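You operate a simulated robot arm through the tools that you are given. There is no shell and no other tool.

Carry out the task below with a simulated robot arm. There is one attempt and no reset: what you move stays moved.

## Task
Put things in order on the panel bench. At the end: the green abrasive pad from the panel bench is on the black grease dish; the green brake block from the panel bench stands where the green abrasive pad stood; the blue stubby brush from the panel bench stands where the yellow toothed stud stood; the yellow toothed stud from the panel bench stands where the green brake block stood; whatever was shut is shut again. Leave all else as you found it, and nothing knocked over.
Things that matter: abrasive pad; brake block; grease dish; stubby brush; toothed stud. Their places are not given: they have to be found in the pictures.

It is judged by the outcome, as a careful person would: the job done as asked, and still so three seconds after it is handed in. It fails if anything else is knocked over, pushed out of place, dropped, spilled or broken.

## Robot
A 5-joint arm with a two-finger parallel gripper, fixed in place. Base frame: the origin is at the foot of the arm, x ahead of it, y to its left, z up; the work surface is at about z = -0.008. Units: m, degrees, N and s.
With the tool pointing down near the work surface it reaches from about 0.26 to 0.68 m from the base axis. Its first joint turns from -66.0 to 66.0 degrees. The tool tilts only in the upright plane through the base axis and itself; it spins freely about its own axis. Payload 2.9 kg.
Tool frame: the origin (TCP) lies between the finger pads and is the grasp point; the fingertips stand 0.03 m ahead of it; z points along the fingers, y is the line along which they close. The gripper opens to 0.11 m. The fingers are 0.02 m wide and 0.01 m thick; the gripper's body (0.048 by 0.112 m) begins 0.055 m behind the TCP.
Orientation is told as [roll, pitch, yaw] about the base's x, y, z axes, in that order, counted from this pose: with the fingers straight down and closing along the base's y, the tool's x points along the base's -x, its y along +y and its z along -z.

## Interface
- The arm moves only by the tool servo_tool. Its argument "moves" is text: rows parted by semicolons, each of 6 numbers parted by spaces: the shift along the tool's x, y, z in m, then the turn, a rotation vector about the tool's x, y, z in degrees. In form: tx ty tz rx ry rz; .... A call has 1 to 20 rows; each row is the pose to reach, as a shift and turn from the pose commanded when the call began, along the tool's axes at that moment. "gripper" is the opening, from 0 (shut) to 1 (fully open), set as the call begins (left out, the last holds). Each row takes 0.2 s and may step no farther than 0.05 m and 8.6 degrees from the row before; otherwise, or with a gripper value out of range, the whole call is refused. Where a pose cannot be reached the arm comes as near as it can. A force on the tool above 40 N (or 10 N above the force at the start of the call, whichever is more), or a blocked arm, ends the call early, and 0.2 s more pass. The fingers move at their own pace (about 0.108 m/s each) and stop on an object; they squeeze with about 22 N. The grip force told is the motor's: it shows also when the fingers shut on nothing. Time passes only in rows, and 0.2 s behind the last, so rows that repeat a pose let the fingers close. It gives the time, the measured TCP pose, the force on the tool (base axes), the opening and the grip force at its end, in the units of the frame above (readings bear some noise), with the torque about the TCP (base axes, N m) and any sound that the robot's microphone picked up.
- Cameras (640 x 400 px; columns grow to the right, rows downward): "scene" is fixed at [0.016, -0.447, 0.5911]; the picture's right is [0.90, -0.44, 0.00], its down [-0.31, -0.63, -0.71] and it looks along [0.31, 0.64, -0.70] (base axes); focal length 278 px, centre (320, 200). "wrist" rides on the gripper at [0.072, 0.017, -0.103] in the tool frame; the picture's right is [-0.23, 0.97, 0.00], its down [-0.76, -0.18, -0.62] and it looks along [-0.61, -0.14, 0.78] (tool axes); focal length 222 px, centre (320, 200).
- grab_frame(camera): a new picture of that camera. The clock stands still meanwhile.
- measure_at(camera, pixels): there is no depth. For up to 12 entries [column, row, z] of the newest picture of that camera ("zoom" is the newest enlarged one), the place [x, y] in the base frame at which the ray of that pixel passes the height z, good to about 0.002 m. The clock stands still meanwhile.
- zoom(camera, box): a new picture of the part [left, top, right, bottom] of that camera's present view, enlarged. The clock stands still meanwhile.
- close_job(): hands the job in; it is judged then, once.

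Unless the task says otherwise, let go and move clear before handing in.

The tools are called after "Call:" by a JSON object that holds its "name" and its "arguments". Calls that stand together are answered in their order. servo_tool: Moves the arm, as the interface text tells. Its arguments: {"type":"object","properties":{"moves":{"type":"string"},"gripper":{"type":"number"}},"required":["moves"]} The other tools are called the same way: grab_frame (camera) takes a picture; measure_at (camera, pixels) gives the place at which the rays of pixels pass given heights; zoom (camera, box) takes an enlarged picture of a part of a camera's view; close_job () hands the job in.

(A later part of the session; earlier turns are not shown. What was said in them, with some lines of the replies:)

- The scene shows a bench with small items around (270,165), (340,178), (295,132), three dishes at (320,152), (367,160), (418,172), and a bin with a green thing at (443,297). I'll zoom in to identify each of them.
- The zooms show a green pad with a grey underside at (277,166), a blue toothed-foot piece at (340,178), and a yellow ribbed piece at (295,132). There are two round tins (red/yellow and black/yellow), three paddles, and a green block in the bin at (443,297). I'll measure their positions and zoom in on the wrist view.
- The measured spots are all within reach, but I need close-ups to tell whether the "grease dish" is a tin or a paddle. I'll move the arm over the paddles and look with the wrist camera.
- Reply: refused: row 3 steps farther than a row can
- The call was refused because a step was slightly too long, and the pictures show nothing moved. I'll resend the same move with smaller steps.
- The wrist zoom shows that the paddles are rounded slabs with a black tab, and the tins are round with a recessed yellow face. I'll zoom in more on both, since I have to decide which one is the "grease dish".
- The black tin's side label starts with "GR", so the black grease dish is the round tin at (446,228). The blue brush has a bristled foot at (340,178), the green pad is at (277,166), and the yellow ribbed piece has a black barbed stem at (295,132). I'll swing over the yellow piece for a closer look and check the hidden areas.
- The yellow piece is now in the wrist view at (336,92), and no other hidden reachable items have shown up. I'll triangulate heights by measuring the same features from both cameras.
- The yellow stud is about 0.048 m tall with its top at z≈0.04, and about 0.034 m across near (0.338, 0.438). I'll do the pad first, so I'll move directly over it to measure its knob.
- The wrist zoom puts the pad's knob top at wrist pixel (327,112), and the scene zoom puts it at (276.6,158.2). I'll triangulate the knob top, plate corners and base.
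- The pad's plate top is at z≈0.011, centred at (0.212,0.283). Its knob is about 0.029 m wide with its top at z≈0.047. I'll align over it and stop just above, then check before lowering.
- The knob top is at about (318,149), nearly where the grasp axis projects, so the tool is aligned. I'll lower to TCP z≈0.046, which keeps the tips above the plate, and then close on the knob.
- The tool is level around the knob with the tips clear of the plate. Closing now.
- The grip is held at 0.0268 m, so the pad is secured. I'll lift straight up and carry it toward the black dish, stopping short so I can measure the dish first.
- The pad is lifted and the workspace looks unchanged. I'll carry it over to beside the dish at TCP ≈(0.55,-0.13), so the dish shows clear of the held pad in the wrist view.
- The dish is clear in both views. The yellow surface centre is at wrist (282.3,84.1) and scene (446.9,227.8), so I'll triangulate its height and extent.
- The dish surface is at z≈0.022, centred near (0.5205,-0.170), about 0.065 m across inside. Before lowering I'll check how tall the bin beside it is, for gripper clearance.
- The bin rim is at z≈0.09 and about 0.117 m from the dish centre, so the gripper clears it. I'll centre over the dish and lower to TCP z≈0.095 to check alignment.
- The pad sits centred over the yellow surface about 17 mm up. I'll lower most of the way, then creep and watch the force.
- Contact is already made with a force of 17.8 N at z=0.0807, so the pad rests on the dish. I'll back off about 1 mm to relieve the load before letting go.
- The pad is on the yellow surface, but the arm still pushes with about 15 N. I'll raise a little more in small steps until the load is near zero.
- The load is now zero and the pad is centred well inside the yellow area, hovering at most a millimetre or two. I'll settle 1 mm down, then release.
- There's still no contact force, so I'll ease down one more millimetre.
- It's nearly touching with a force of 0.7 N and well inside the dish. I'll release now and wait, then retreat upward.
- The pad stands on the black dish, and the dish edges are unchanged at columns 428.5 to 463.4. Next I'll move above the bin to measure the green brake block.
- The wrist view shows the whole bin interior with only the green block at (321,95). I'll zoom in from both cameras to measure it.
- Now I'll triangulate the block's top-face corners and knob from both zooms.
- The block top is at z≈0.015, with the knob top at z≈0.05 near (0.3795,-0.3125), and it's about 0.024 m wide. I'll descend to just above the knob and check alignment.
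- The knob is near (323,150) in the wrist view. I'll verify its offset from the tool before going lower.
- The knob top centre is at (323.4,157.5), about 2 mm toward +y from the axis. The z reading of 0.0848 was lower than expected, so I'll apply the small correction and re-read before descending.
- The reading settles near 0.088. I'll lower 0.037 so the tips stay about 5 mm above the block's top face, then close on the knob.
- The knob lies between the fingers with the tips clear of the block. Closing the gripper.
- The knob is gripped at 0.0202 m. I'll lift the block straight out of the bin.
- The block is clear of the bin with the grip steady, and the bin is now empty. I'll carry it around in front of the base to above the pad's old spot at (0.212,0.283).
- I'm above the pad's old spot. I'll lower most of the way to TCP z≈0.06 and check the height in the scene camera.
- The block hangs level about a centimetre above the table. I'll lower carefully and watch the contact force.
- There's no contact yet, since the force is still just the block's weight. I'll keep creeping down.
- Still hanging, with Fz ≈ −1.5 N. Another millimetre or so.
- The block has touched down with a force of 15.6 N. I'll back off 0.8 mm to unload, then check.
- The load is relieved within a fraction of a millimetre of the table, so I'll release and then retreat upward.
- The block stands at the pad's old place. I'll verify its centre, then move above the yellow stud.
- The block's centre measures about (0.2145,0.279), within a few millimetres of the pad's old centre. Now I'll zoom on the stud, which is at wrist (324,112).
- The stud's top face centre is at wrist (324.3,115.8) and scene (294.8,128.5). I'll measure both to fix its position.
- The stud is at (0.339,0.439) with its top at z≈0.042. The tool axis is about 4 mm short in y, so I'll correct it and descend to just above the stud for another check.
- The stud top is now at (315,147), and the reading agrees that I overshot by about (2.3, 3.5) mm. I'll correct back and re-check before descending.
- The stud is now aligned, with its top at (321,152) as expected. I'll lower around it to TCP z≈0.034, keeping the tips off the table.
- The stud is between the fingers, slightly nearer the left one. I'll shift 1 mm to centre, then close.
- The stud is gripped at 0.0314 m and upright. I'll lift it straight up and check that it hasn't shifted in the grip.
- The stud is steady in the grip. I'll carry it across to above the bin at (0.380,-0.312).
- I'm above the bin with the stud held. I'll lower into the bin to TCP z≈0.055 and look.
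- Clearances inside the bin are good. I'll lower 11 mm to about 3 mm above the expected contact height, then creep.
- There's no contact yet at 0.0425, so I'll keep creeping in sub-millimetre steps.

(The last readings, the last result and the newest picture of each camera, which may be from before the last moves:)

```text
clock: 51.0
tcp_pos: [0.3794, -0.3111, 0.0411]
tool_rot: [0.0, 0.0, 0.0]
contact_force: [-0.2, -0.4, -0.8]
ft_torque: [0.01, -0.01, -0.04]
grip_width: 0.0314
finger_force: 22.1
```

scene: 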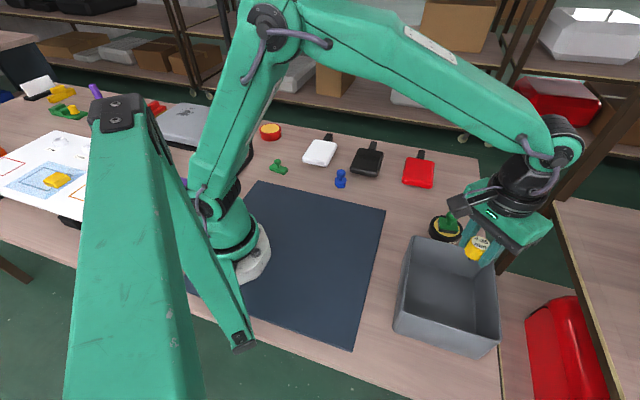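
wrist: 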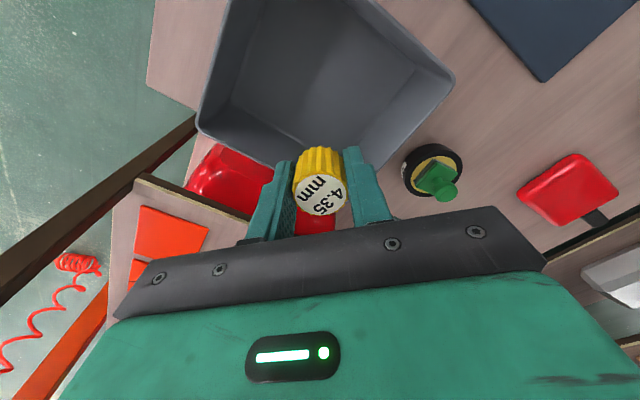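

Call:
{"name": "servo_tool", "arguments": {"moves": "0 0 0.0005 0 0 0; 0 0 0.001 0 0 0; 0 0 0.001 0 0 0"}}

Call:
{"name": "zoom", "arguments": {"camera": "scene", "box": [420, 260, 480, 320]}}

```text
clock: 51.8
tcp_pos: [0.38, -0.3117, 0.0399]
tool_rot: [-0.1, -0.1, 0.0]
contact_force: [-0.3, 1.9, 9.3]
ft_torque: [0.17, -0.01, -0.01]
grip_width: 0.0316
finger_force: 21.6
```

```text
6.67 times, centred on (450, 290) of scene
```

zoom: 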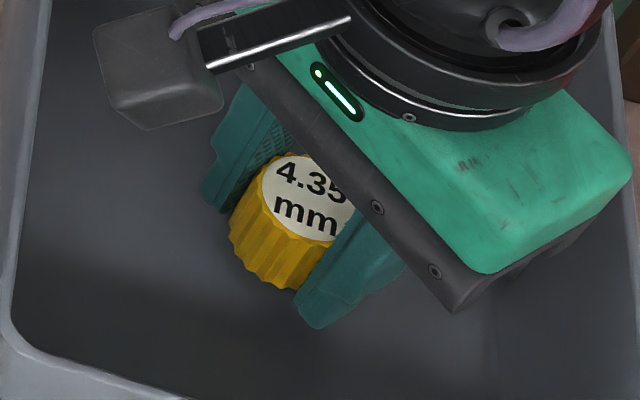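

The stud has touched the bin floor with 9.3 N. I'll back off 0.4 mm and then release.

Call:
{"name": "servo_tool", "arguments": {"moves": "0 0 -0.0004 0 0 0; 0 0 -0.0004 0 0 0"}}

Call:
{"name": "servo_tool", "arguments": {"moves": "0 0 0 0 0 0; 0 0 0 0 0 0; 0 0 0 0 0 0; 0 0 0 0 0 0", "gripper": 0.6}}

Call:
{"name": "zoom", "arguments": {"camera": "scene", "box": [420, 260, 480, 320]}}

Call:
{"name": "zoom", "arguments": {"camera": "wrist", "box": [220, 80, 440, 240]}}

```text
clock: 52.4
tcp_pos: [0.3803, -0.3114, 0.0384]
tool_rot: [0.0, -0.1, 0.1]
contact_force: [1.8, -0.1, 6.2]
ft_torque: [0.04, -0.09, -0.01]
grip_width: 0.0313
finger_force: 21.5
```

```text
clock: 53.4
tcp_pos: [0.3795, -0.3122, 0.0381]
tool_rot: [0.1, 0.0, 0.0]
contact_force: [0.2, 0.3, 0.4]
ft_torque: [-0.01, -0.02, 0.03]
grip_width: 0.0661
finger_force: 0.0
```

```text
6.67 times, centred on (450, 290) of scene
```

zoom: 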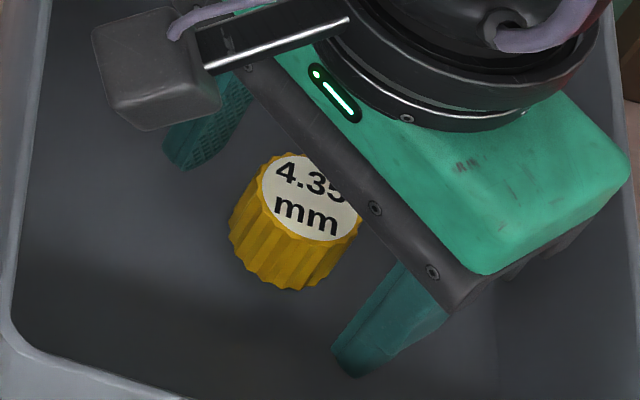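

```text
2.50 times, centred on (330, 160) of wrist
```

zoom: 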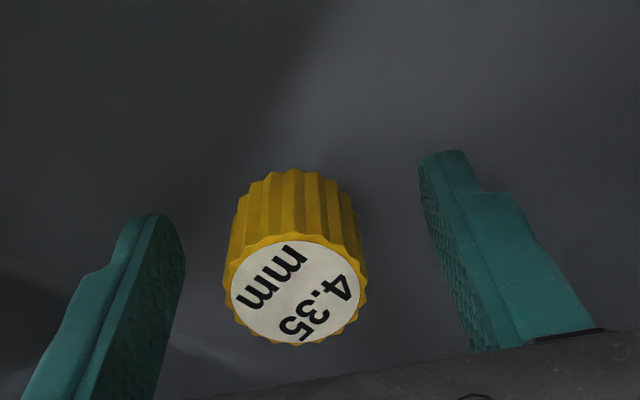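

The stud stands upright and free in the bin. I'll rise straight up, clear of the rim, and look again.

Call:
{"name": "servo_tool", "arguments": {"moves": "0 0 -0.02 0 0 0; 0 0 -0.05 0 0 0; 0 0 -0.09 0 0 0; 0 0 -0.13 0 0 0; 0 0 -0.16 0 0 0"}}

Call:
{"name": "grab_frame", "arguments": {"camera": "wrist"}}

Call:
{"name": "zoom", "arguments": {"camera": "scene", "box": [380, 200, 520, 360]}}

```text
clock: 54.6
tcp_pos: [0.3804, -0.3116, 0.199]
tool_rot: [0.0, 0.1, 0.0]
contact_force: [-0.2, 0.8, -1.1]
ft_torque: [0.01, 0.02, -0.01]
grip_width: 0.0661
finger_force: 0.1
```

```text
taken
```

wrist: 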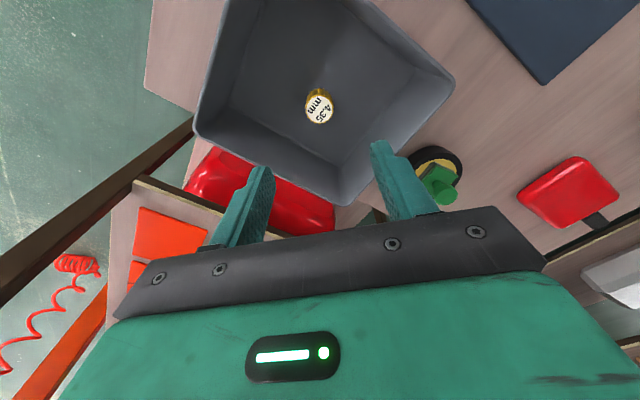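

```text
2.50 times, centred on (450, 280) of scene
```

zoom: 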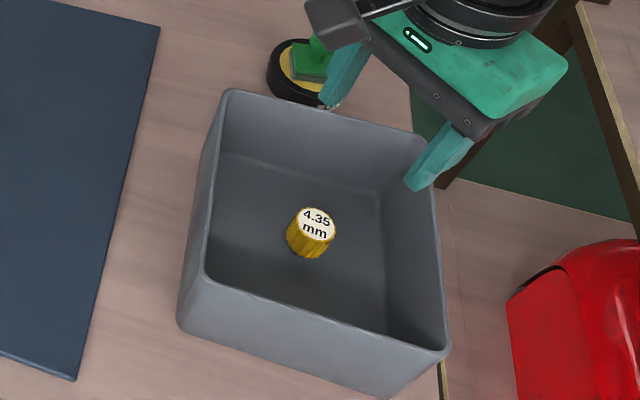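

The stud stands upright at the block's old place, and the bin corners are unchanged. Now I'll go to the blue brush at about (0.364,0.122).

Call:
{"name": "servo_tool", "arguments": {"moves": "0.001 0.03 0 0 0 0; 0.003 0.075 0 0 0 0; 0.004 0.12 0 0 0 0; 0.006 0.165 0 0 0 0; 0.007 0.21 0 0 0 0; 0.009 0.255 0 0 0 0; 0.01 0.3 0 0 0 0; 0.012 0.345 0 0 0 0; 0.013 0.385 0 0 0 0; 0.015 0.415 0 0 0 0; 0.015 0.434 0.01 0 0 0; 0.015 0.434 0.02 0 0 0; 0.015 0.434 0.02 0 0 0"}}

Call:
{"name": "grab_frame", "arguments": {"camera": "wrist"}}

Call:
{"name": "zoom", "arguments": {"camera": "scene", "box": [325, 160, 360, 192]}}

```text
clock: 57.4
tcp_pos: [0.3642, 0.1219, 0.1807]
tool_rot: [0.0, 0.0, 0.0]
contact_force: [0.6, 0.8, -1.0]
ft_torque: [-0.01, 0.0, 0.01]
grip_width: 0.0659
finger_force: 0.0
```

```text
taken
```

wrist: 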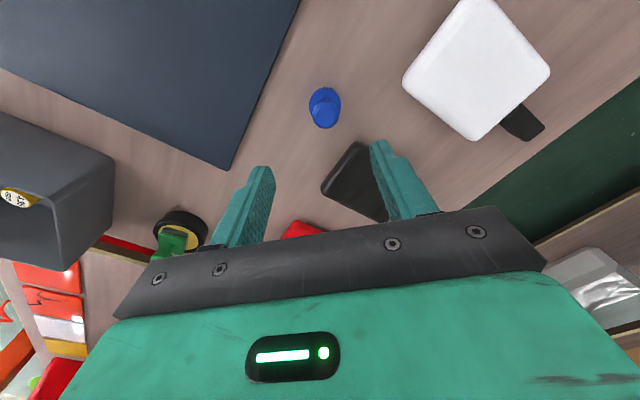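

```text
12.50 times, centred on (342, 176) of scene
```

zoom: 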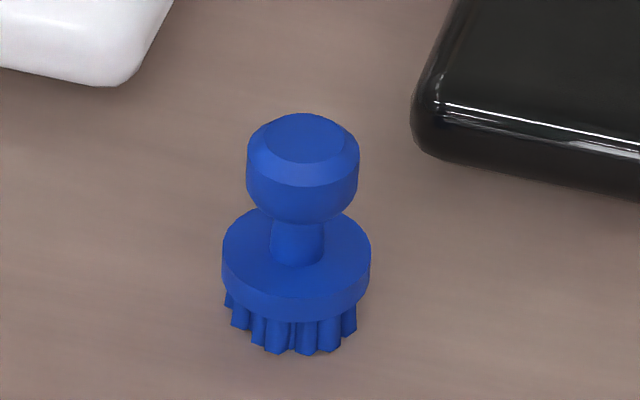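

Call:
{"name": "zoom", "arguments": {"camera": "wrist", "box": [290, 70, 360, 150]}}

Call:
{"name": "measure_at", "arguments": {"camera": "scene", "pixels": [[340.7, 171, 0.04], [340.7, 171, 0.045], [340.7, 171, 0.05], [340, 180, 0.015], [340, 180, 0.01], [340.5, 187.3, -0.008], [334.2, 181.5, 0.012], [346.1, 181.5, 0.012]]}}

```text
5.00 times, centred on (325, 110) of wrist
```

zoom: 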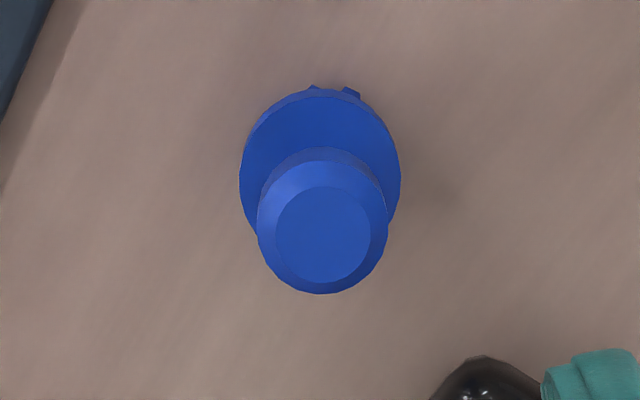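

```text
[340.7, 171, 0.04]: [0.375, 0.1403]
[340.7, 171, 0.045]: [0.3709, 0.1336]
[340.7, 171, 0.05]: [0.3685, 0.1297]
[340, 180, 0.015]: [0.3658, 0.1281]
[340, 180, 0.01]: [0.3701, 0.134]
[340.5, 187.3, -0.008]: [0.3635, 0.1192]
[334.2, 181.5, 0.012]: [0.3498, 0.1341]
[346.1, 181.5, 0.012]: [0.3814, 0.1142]
```

The brush's knob top centre is at wrist (325.6,116.8). I'll triangulate it with the scene measurement.

Call:
{"name": "measure_at", "arguments": {"camera": "wrist", "pixels": [[325.6, 116.8, 0.04], [325.6, 116.8, 0.045], [325.6, 116.8, 0.05], [325.6, 116.8, 0.055], [325, 104, 0.015], [325, 104, 0.01]]}}

Call:
{"name": "measure_at", "arguments": {"camera": "scene", "pixels": [[340.7, 171.1, 0.052], [340.7, 171.1, 0.055], [339.9, 181, 0.015], [339.9, 181, 0.02]]}}

```text
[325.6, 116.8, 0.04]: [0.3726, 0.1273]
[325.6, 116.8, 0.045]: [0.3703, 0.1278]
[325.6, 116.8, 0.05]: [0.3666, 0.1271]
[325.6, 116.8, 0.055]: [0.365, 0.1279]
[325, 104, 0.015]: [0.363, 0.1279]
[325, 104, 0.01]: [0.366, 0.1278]
```

```text
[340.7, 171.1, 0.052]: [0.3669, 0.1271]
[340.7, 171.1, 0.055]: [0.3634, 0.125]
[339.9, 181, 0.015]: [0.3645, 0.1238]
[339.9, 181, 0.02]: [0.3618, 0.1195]
```

The brush's knob top is at z≈0.052 near (0.366,0.127), so the tool needs about +2 mm in x and +5 mm in y. I'll correct and lower to just above the knob, then re-check.

Call:
{"name": "servo_tool", "arguments": {"moves": "-0.0018 0.005 0.03 0 0 0; -0.0018 0.005 0.065 0 0 0; -0.0018 0.005 0.085 0 0 0; -0.0018 0.005 0.085 0 0 0"}}

Call:
{"name": "zoom", "arguments": {"camera": "wrist", "box": [220, 80, 440, 220]}}

```text
clock: 58.4
tcp_pos: [0.3635, 0.1259, 0.0948]
tool_rot: [0.0, 0.0, -0.1]
contact_force: [0.2, -0.1, -0.5]
ft_torque: [0.0, 0.02, 0.03]
grip_width: 0.0664
finger_force: 0.1
```

```text
2.86 times, centred on (330, 150) of wrist
```

zoom: 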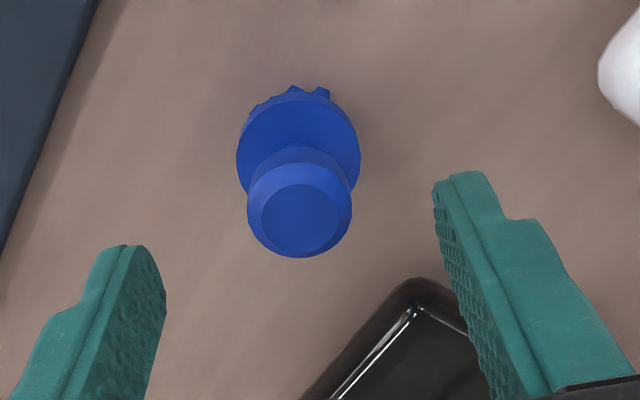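

The knob top is at (323.7,157), so about 2.5 mm more in +y is needed. The black paddle's corner is visible nearby at about (361,180), so I'll check its distance from the finger before going down.

Call:
{"name": "measure_at", "arguments": {"camera": "wrist", "pixels": [[361, 178, 0.015], [352, 187, 0.015], [327, 215, 0.015], [380, 190, 0.015], [323.7, 157, 0.052]]}}

Call:
{"name": "servo_tool", "arguments": {"moves": "-0.0015 0.0022 0 0 0 0; -0.0015 0.0022 0 0 0 0; -0.0015 0.0022 0 0 0 0"}}

Call:
{"name": "grab_frame", "arguments": {"camera": "wrist"}}

Call:
{"name": "zoom", "arguments": {"camera": "scene", "box": [310, 130, 390, 200]}}

```text
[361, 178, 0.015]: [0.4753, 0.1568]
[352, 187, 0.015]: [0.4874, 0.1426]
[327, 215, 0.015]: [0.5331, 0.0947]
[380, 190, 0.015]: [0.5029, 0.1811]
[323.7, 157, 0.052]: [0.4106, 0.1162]
```

```text
clock: 59.2
tcp_pos: [0.3666, 0.1285, 0.0965]
tool_rot: [0.0, 0.0, 0.1]
contact_force: [0.4, -0.6, -0.1]
ft_torque: [-0.02, -0.02, 0.01]
grip_width: 0.0659
finger_force: 0.0
```

```text
taken
```

wrist: 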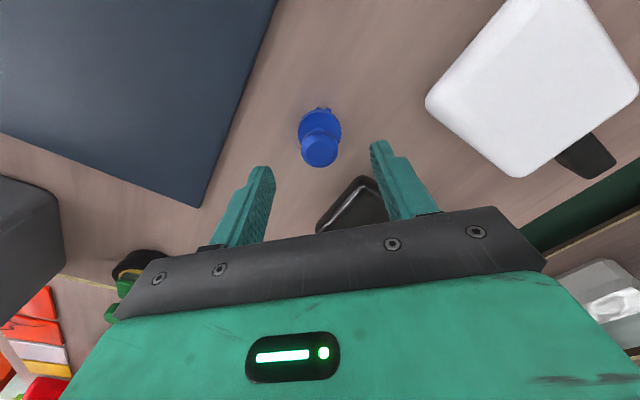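

```text
5.71 times, centred on (350, 165) of scene
```

zoom: 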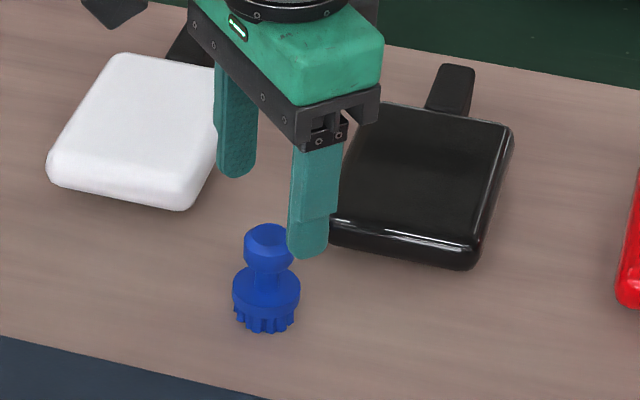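

That measurement used the older full frame's pose, so I'll repeat it on the fresh frame.

Call:
{"name": "measure_at", "arguments": {"camera": "wrist", "pixels": [[360, 177, 0.015], [318, 225, 0.015], [375, 190, 0.015], [427, 103, 0.015], [519, 177, 0.015], [320, 152.5, 0.052], [320, 152.5, 0.048]]}}

Call:
{"name": "zoom", "arguments": {"camera": "wrist", "box": [220, 80, 440, 220]}}

```text
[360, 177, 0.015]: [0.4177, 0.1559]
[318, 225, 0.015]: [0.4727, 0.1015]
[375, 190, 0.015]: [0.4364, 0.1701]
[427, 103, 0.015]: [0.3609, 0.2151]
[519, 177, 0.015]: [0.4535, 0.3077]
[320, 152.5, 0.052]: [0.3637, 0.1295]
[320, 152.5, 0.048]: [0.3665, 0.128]
```

```text
2.86 times, centred on (330, 150) of wrist
```

zoom: 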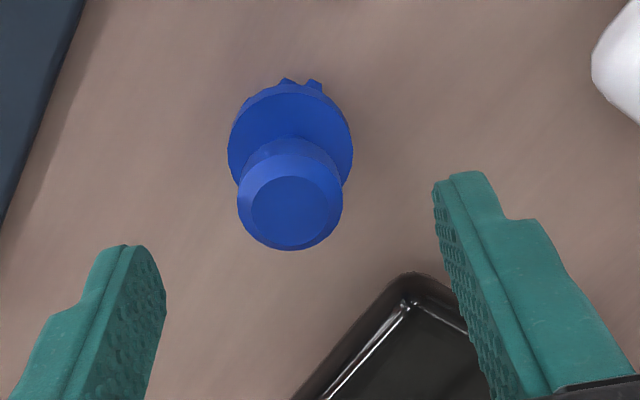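

The alignment is good, with the knob at (322,154), and both paddles are over 4 cm from the fingers. I'll lower to TCP z≈0.052 so the tips stay above the brush flange.

Call:
{"name": "servo_tool", "arguments": {"moves": "0 0.001 0.02 0 0 0; 0 0.001 0.04 0 0 0; 0 0.001 0.0435 0 0 0; 0 0.001 0.0435 0 0 0"}}

Call:
{"name": "zoom", "arguments": {"camera": "scene", "box": [315, 140, 375, 200]}}

Call:
{"name": "zoom", "arguments": {"camera": "wrist", "box": [220, 80, 440, 240]}}

```text
clock: 60.2
tcp_pos: [0.3671, 0.1294, 0.0501]
tool_rot: [0.1, 0.0, 0.0]
contact_force: [0.6, 0.7, -0.8]
ft_torque: [-0.01, 0.01, 0.04]
grip_width: 0.066
finger_force: 0.0
```

```text
6.67 times, centred on (345, 170) of scene
```

zoom: 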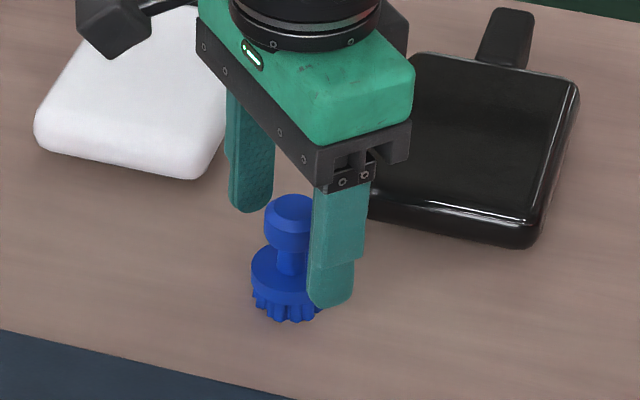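

```text
2.50 times, centred on (330, 160) of wrist
```

zoom: 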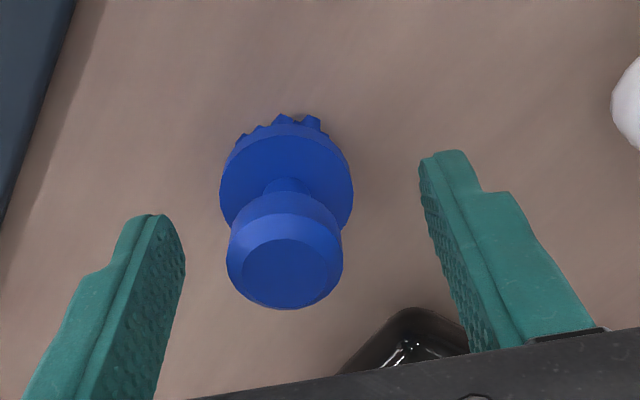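

The knob is now about 2 mm toward the left finger. I'll nudge the tool −2 mm in y to centre, then close on the knob.

Call:
{"name": "servo_tool", "arguments": {"moves": "0 -0.002 0 0 0 0; 0 -0.002 0 0 0 0"}}

Call:
{"name": "servo_tool", "arguments": {"moves": "0 0 0 0 0 0; 0 0 0 0 0 0; 0 0 0 0 0 0", "gripper": 0}}

Call:
{"name": "zoom", "arguments": {"camera": "scene", "box": [315, 140, 375, 200]}}

Call:
{"name": "zoom", "arguments": {"camera": "wrist", "box": [220, 80, 440, 240]}}

```text
clock: 60.8
tcp_pos: [0.3672, 0.1274, 0.051]
tool_rot: [0.0, 0.0, 0.0]
contact_force: [0.7, -0.2, 0.1]
ft_torque: [-0.02, -0.04, -0.01]
grip_width: 0.066
finger_force: 0.0
```

```text
clock: 61.6
tcp_pos: [0.3671, 0.1291, 0.0509]
tool_rot: [0.0, 0.0, -0.1]
contact_force: [-0.1, -0.4, 2.4]
ft_torque: [-0.07, -0.01, 0.0]
grip_width: 0.0261
finger_force: 22.1
```

```text
6.67 times, centred on (345, 170) of scene
```

zoom: 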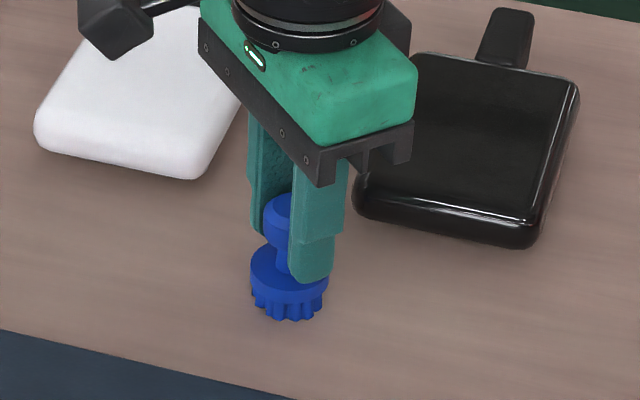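

```text
2.50 times, centred on (330, 160) of wrist
```

zoom: 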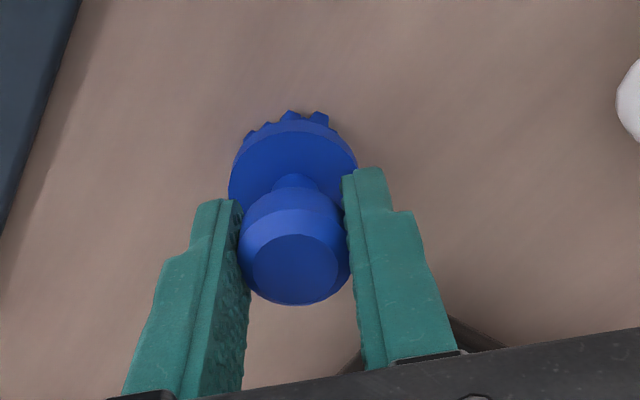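

The brush is gripped at 0.0261 m with TCP z≈0.0508 on the table. I'll lift it and carry it to the stud's old place at (0.339,0.438).

Call:
{"name": "servo_tool", "arguments": {"moves": "0 0 -0.015 0 0 0; 0 0 -0.045 0 0 0; 0 0 -0.08 0 0 0; 0 0 -0.115 0 0 0; 0 0 -0.14 0 0 0; 0 0 -0.15 0 0 0; 0.002 0.02 -0.15 0 0 0; 0.005 0.055 -0.15 0 0 0; 0.009 0.098 -0.15 0 0 0; 0.013 0.141 -0.15 0 0 0; 0.017 0.184 -0.15 0 0 0; 0.021 0.227 -0.15 0 0 0; 0.0245 0.265 -0.15 0 0 0; 0.0265 0.292 -0.15 0 0 0; 0.028 0.3095 -0.15 0 0 0; 0.028 0.3095 -0.15 0 0 0; 0.028 0.3095 -0.15 0 0 0"}}

Call:
{"name": "grab_frame", "arguments": {"camera": "wrist"}}

Call:
{"name": "grab_frame", "arguments": {"camera": "scene"}}

```text
clock: 65.2
tcp_pos: [0.3377, 0.4367, 0.2041]
tool_rot: [0.0, 0.0, 0.0]
contact_force: [-0.5, 0.2, -1.1]
ft_torque: [0.02, 0.01, 0.02]
grip_width: 0.0264
finger_force: 22.2
```

```text
taken
```

wrist: 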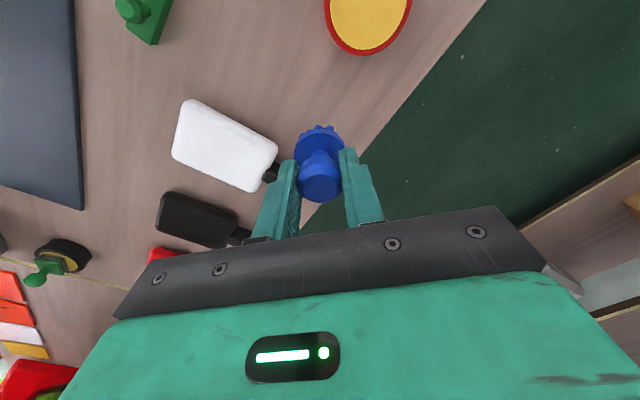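

```text
taken
```

scene: 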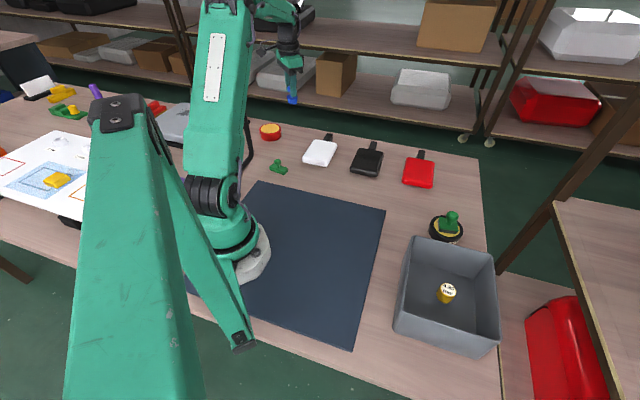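

The brush is held above the stud's old place. I'll lower most of the way and check.

Call:
{"name": "servo_tool", "arguments": {"moves": "-0.001 0.001 0.03 0 0 0; -0.001 0.001 0.07 0 0 0; -0.001 0.001 0.11 0 0 0; -0.001 0.001 0.132 0 0 0; -0.001 0.001 0.14 0 0 0; -0.001 0.001 0.14 0 0 0"}}

Call:
{"name": "zoom", "arguments": {"camera": "scene", "box": [260, 95, 330, 155]}}

Call:
{"name": "zoom", "arguments": {"camera": "wrist", "box": [220, 80, 440, 240]}}

```text
clock: 66.6
tcp_pos: [0.3391, 0.4383, 0.0643]
tool_rot: [0.1, 0.0, 0.0]
contact_force: [0.4, 0.2, -0.9]
ft_torque: [-0.01, 0.0, 0.02]
grip_width: 0.0262
finger_force: 21.6
```

```text
6.67 times, centred on (295, 125) of scene
```

zoom: 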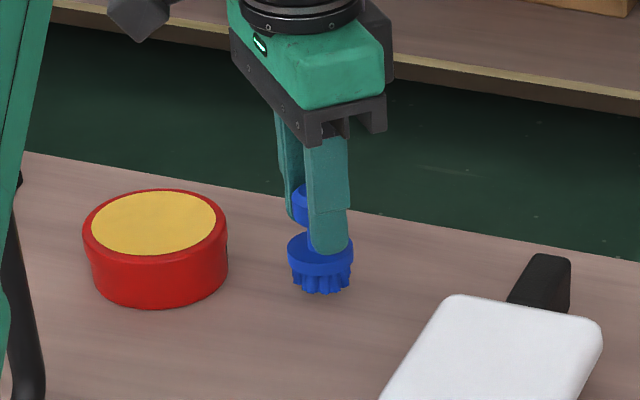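

```text
2.50 times, centred on (330, 160) of wrist
```

zoom: 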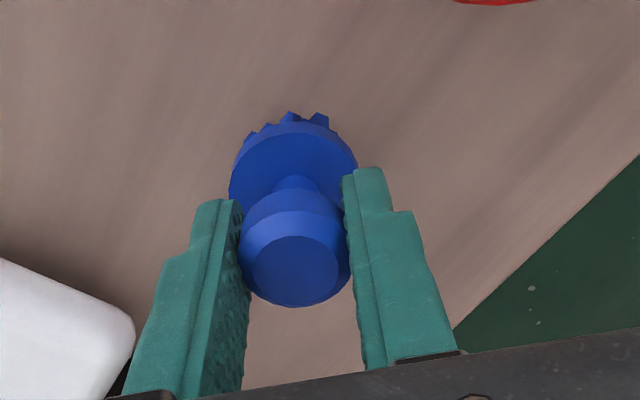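

The brush hangs level about 12 mm above the table. I'll lower 10 mm and then creep.

Call:
{"name": "servo_tool", "arguments": {"moves": "0 0 0.005 0 0 0; 0 0 0.009 0 0 0; 0 0 0.0105 0 0 0; 0 0 0.0105 0 0 0"}}

Call:
{"name": "servo_tool", "arguments": {"moves": "0 0 0.0006 0 0 0; 0 0 0.0012 0 0 0; 0 0 0.0012 0 0 0"}}

```text
clock: 67.6
tcp_pos: [0.3399, 0.4383, 0.0524]
tool_rot: [0.0, 0.0, 0.0]
contact_force: [-0.8, 0.4, 0.6]
ft_torque: [-0.03, 0.0, -0.01]
grip_width: 0.0261
finger_force: 21.8
```

```text
clock: 68.4
tcp_pos: [0.3404, 0.4392, 0.0523]
tool_rot: [0.1, 0.0, 0.0]
contact_force: [-3.6, -2.1, 14.0]
ft_torque: [-0.11, 0.28, 0.02]
grip_width: 0.0261
finger_force: 21.5
```

The brush has touched down with 14 N. I'll back off half a millimetre, then release.

Call:
{"name": "servo_tool", "arguments": {"moves": "0 0 -0.0006 0 0 0; 0 0 -0.0006 0 0 0"}}

Call:
{"name": "servo_tool", "arguments": {"moves": "0 0 0 0 0 0; 0 0 0 0 0 0; 0 0 0 0 0 0; 0 0 0 0 0 0", "gripper": 0.6}}

Call:
{"name": "zoom", "arguments": {"camera": "scene", "box": [260, 95, 330, 155]}}

Call:
{"name": "zoom", "arguments": {"camera": "wrist", "box": [220, 80, 440, 240]}}

```text
clock: 69.0
tcp_pos: [0.3404, 0.4386, 0.0507]
tool_rot: [0.2, -0.1, 0.0]
contact_force: [1.5, -0.4, 14.9]
ft_torque: [-0.06, -0.07, -0.04]
grip_width: 0.0264
finger_force: 21.7
```

```text
clock: 70.0
tcp_pos: [0.3394, 0.4383, 0.0492]
tool_rot: [0.0, 0.1, 0.0]
contact_force: [0.1, 0.3, -0.8]
ft_torque: [0.0, -0.01, 0.01]
grip_width: 0.0658
finger_force: 0.1
```

```text
6.67 times, centred on (295, 125) of scene
```

zoom: 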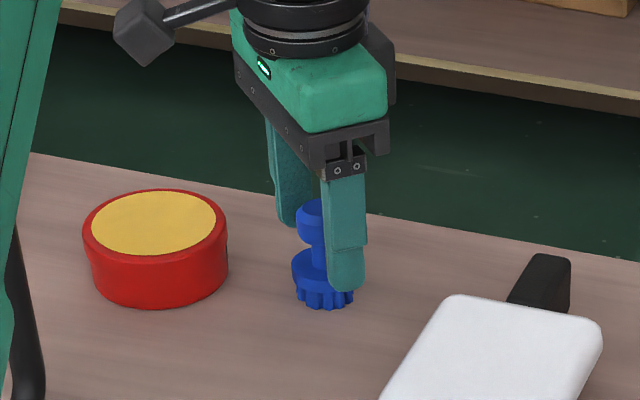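

```text
2.50 times, centred on (330, 160) of wrist
```

zoom: 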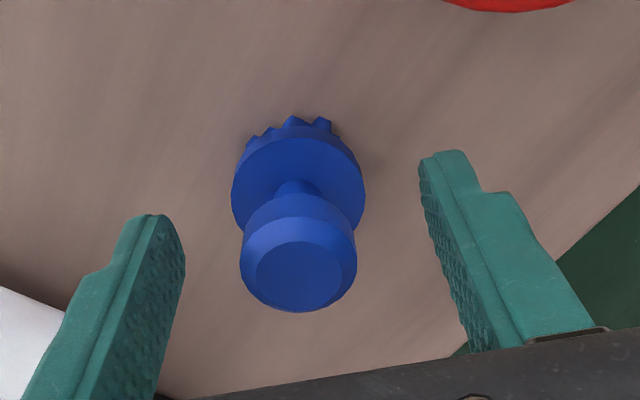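

The brush stands upright and free of the fingers. I'll rise straight up and inspect the result.

Call:
{"name": "servo_tool", "arguments": {"moves": "0 0 -0.02 0 0 0; 0 0 -0.05 0 0 0; 0 0 -0.09 0 0 0; 0 0 -0.13 0 0 0; 0 0 -0.15 0 0 0; 0 0 -0.15 0 0 0"}}

Call:
{"name": "grab_frame", "arguments": {"camera": "wrist"}}

Call:
{"name": "zoom", "arguments": {"camera": "scene", "box": [280, 117, 310, 147]}}

Call:
{"name": "grab_frame", "arguments": {"camera": "scene"}}

```text
clock: 71.4
tcp_pos: [0.3412, 0.4382, 0.2016]
tool_rot: [0.1, 0.0, 0.1]
contact_force: [-0.9, 0.0, -0.4]
ft_torque: [0.03, -0.03, -0.01]
grip_width: 0.0662
finger_force: 0.1
```

```text
taken
```

wrist: 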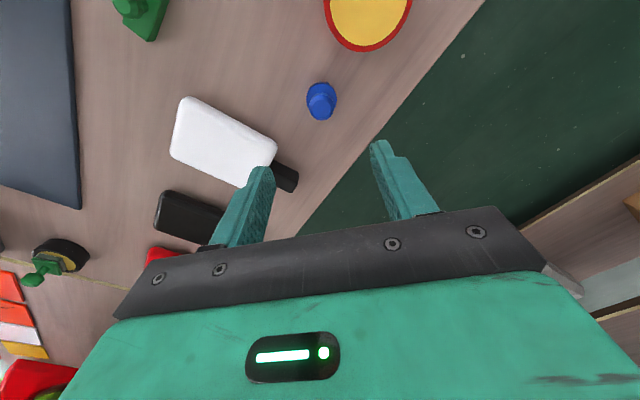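

```text
13.33 times, centred on (295, 132) of scene
```

zoom: 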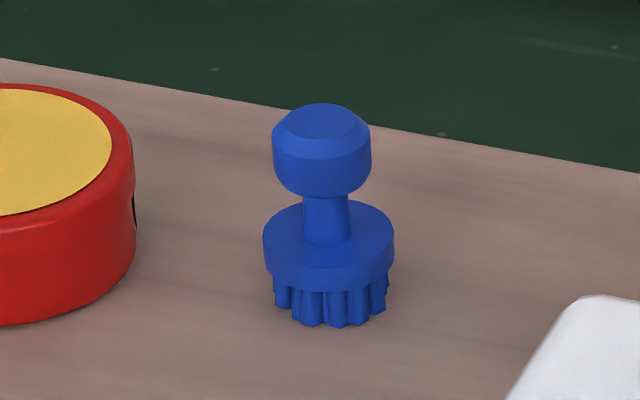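

```text
taken
```

scene: 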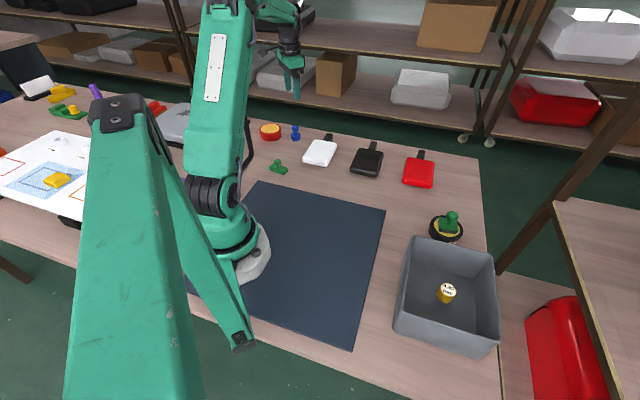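

The brush's foot sits at scene (295.7,140), where the stud's stem stood, and everything else looks unchanged. I'll hover over the green block to verify its position against the pad's recorded centre of (0.212,0.283).

Call:
{"name": "servo_tool", "arguments": {"moves": "0.025 -0.032 0.003 0 0 0; 0.05 -0.064 0.006 0 0 0; 0.076 -0.096 0.01 0 0 0; 0.102 -0.128 0.013 0 0 0; 0.128 -0.16 0.016 0 0 0; 0.128 -0.16 0.016 0 0 0"}}

Call:
{"name": "grab_frame", "arguments": {"camera": "wrist"}}

Call:
{"name": "zoom", "arguments": {"camera": "wrist", "box": [280, 60, 360, 150]}}

```text
clock: 72.8
tcp_pos: [0.2083, 0.2757, 0.1813]
tool_rot: [0.0, 0.1, -0.1]
contact_force: [-0.7, 0.4, -0.3]
ft_torque: [0.01, 0.02, 0.02]
grip_width: 0.066
finger_force: 0.1
```

```text
taken
```

wrist: 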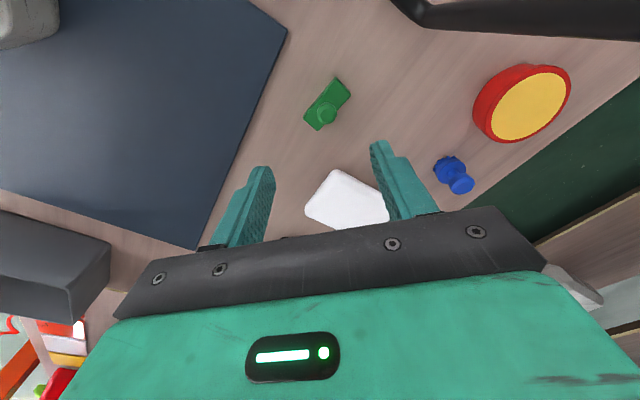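

```text
4.44 times, centred on (320, 105) of wrist
```

zoom: 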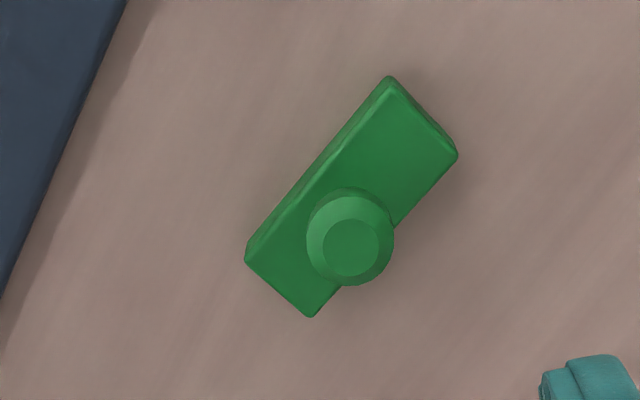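

I'll measure the block's top-face corners from this frame.

Call:
{"name": "measure_at", "arguments": {"camera": "wrist", "pixels": [[335.8, 77.5, 0.01], [350.9, 94.2, 0.01], [318.2, 131.4, 0.01], [303.6, 116.7, 0.01], [327, 117, 0.045], [455, 185, 0.052]]}}

Call:
{"name": "zoom", "arguments": {"camera": "scene", "box": [420, 200, 480, 250]}}

Call:
{"name": "zoom", "arguments": {"camera": "scene", "box": [420, 265, 480, 325]}}

```text
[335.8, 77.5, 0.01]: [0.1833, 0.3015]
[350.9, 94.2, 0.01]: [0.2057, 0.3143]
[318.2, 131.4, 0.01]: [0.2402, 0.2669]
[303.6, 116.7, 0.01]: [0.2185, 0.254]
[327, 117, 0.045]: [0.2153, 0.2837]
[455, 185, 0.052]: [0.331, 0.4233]
```

```text
8.00 times, centred on (450, 225) of scene
```

zoom: 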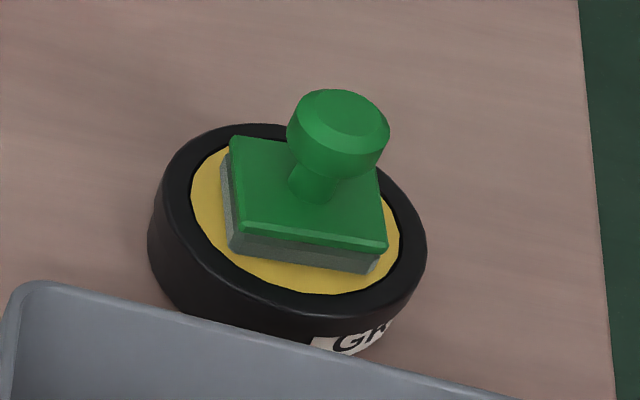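

```text
6.67 times, centred on (450, 295) of scene
```

zoom: 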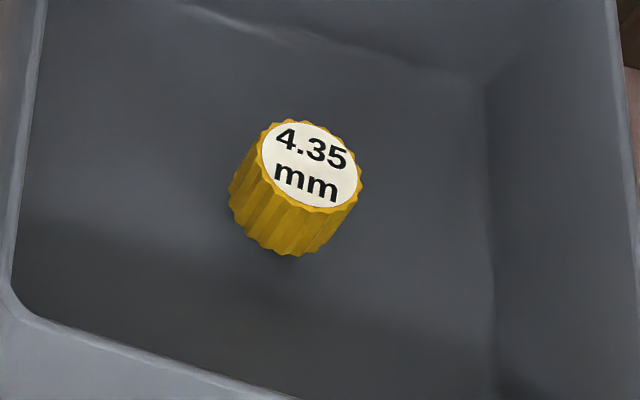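

The block's centre measures (0.212,0.284), matching the pad's old centre. The pad sits on the black dish, the stud is upright in the bin, and nothing was opened along the way. I'll return the arm to its clear starting pose and take a final look.

Call:
{"name": "servo_tool", "arguments": {"moves": "0 0 -0.04 0 0 0; -0.02 -0.023 -0.07 0 0 0; -0.05 -0.055 -0.08 0 0 0; -0.08 -0.088 -0.09 0 0 0; -0.11 -0.121 -0.1 0 0 0; -0.14 -0.154 -0.11 0 0 0; -0.17 -0.19 -0.117 0 0 0; -0.2 -0.225 -0.124 0 0 0; -0.23 -0.26 -0.13 0 0 0; -0.258 -0.294 -0.135 0 0 0; -0.278 -0.317 -0.135 0 0 0; -0.278 -0.317 -0.135 0 0 0", "gripper": 1}}

Call:
{"name": "grab_frame", "arguments": {"camera": "scene"}}

Call:
{"name": "zoom", "arguments": {"camera": "scene", "box": [240, 110, 400, 210]}}

Call:
{"name": "zoom", "arguments": {"camera": "scene", "box": [380, 200, 520, 360]}}

```text
clock: 75.4
tcp_pos: [0.4898, -0.0376, 0.3202]
tool_rot: [0.0, 0.0, 0.0]
contact_force: [-0.1, -0.3, -0.4]
ft_torque: [0.0, -0.01, 0.01]
grip_width: 0.1102
finger_force: 0.1
```

```text
taken
```

scene: 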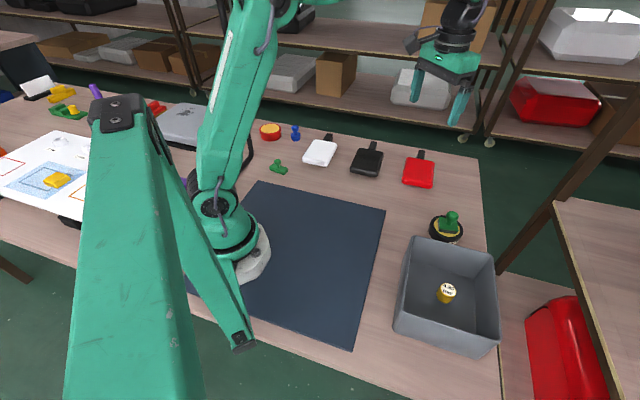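

```text
4.00 times, centred on (320, 160) of scene
```

zoom: 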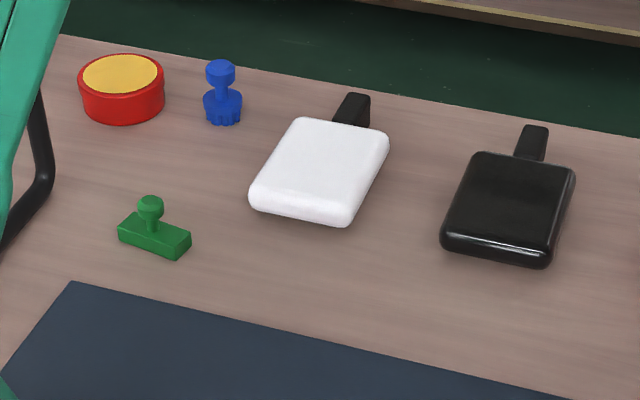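

```text
2.50 times, centred on (450, 280) of scene
```

zoom: 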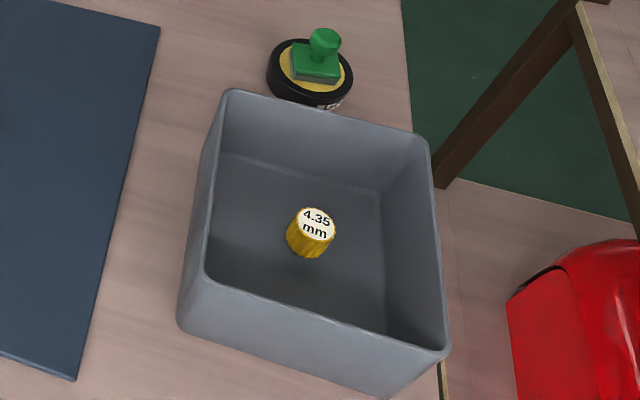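

The final pictures show all four pieces in their places. The pad is on the black grease dish at (447,225), the block is at the pad's old spot at (279,167), the brush is at the stud's old spot at (295,133), and the stud stands upright in the bin at (446,292). Nothing else has moved and the arm is clear, so I'm handing in the job.

Call:
{"name": "close_job", "arguments": {}}

```text
The job is handed in.
```

The job is handed in, and the final pictures show all four pieces in their places and upright:

- **Green abrasive pad:** on the black grease dish. I took the round black tin with the label starting "GR" to be that dish.
- **Green brake block:** where the pad stood. Its centre measured within about 2 mm of the pad's old centre.
- **Yellow toothed stud:** in the grey bin, where the block stood. I took the ribbed yellow piece marked "4.35 mm" to be the stud, as it was the only yellow piece within reach.
- **Blue stubby brush:** where the stud stood.

The dish and the bin showed no shift in the pictures, and nothing else looks moved or knocked over. I opened nothing, so there was nothing to shut again. The gripper is empty and the arm is back at its starting pose, clear of everything.
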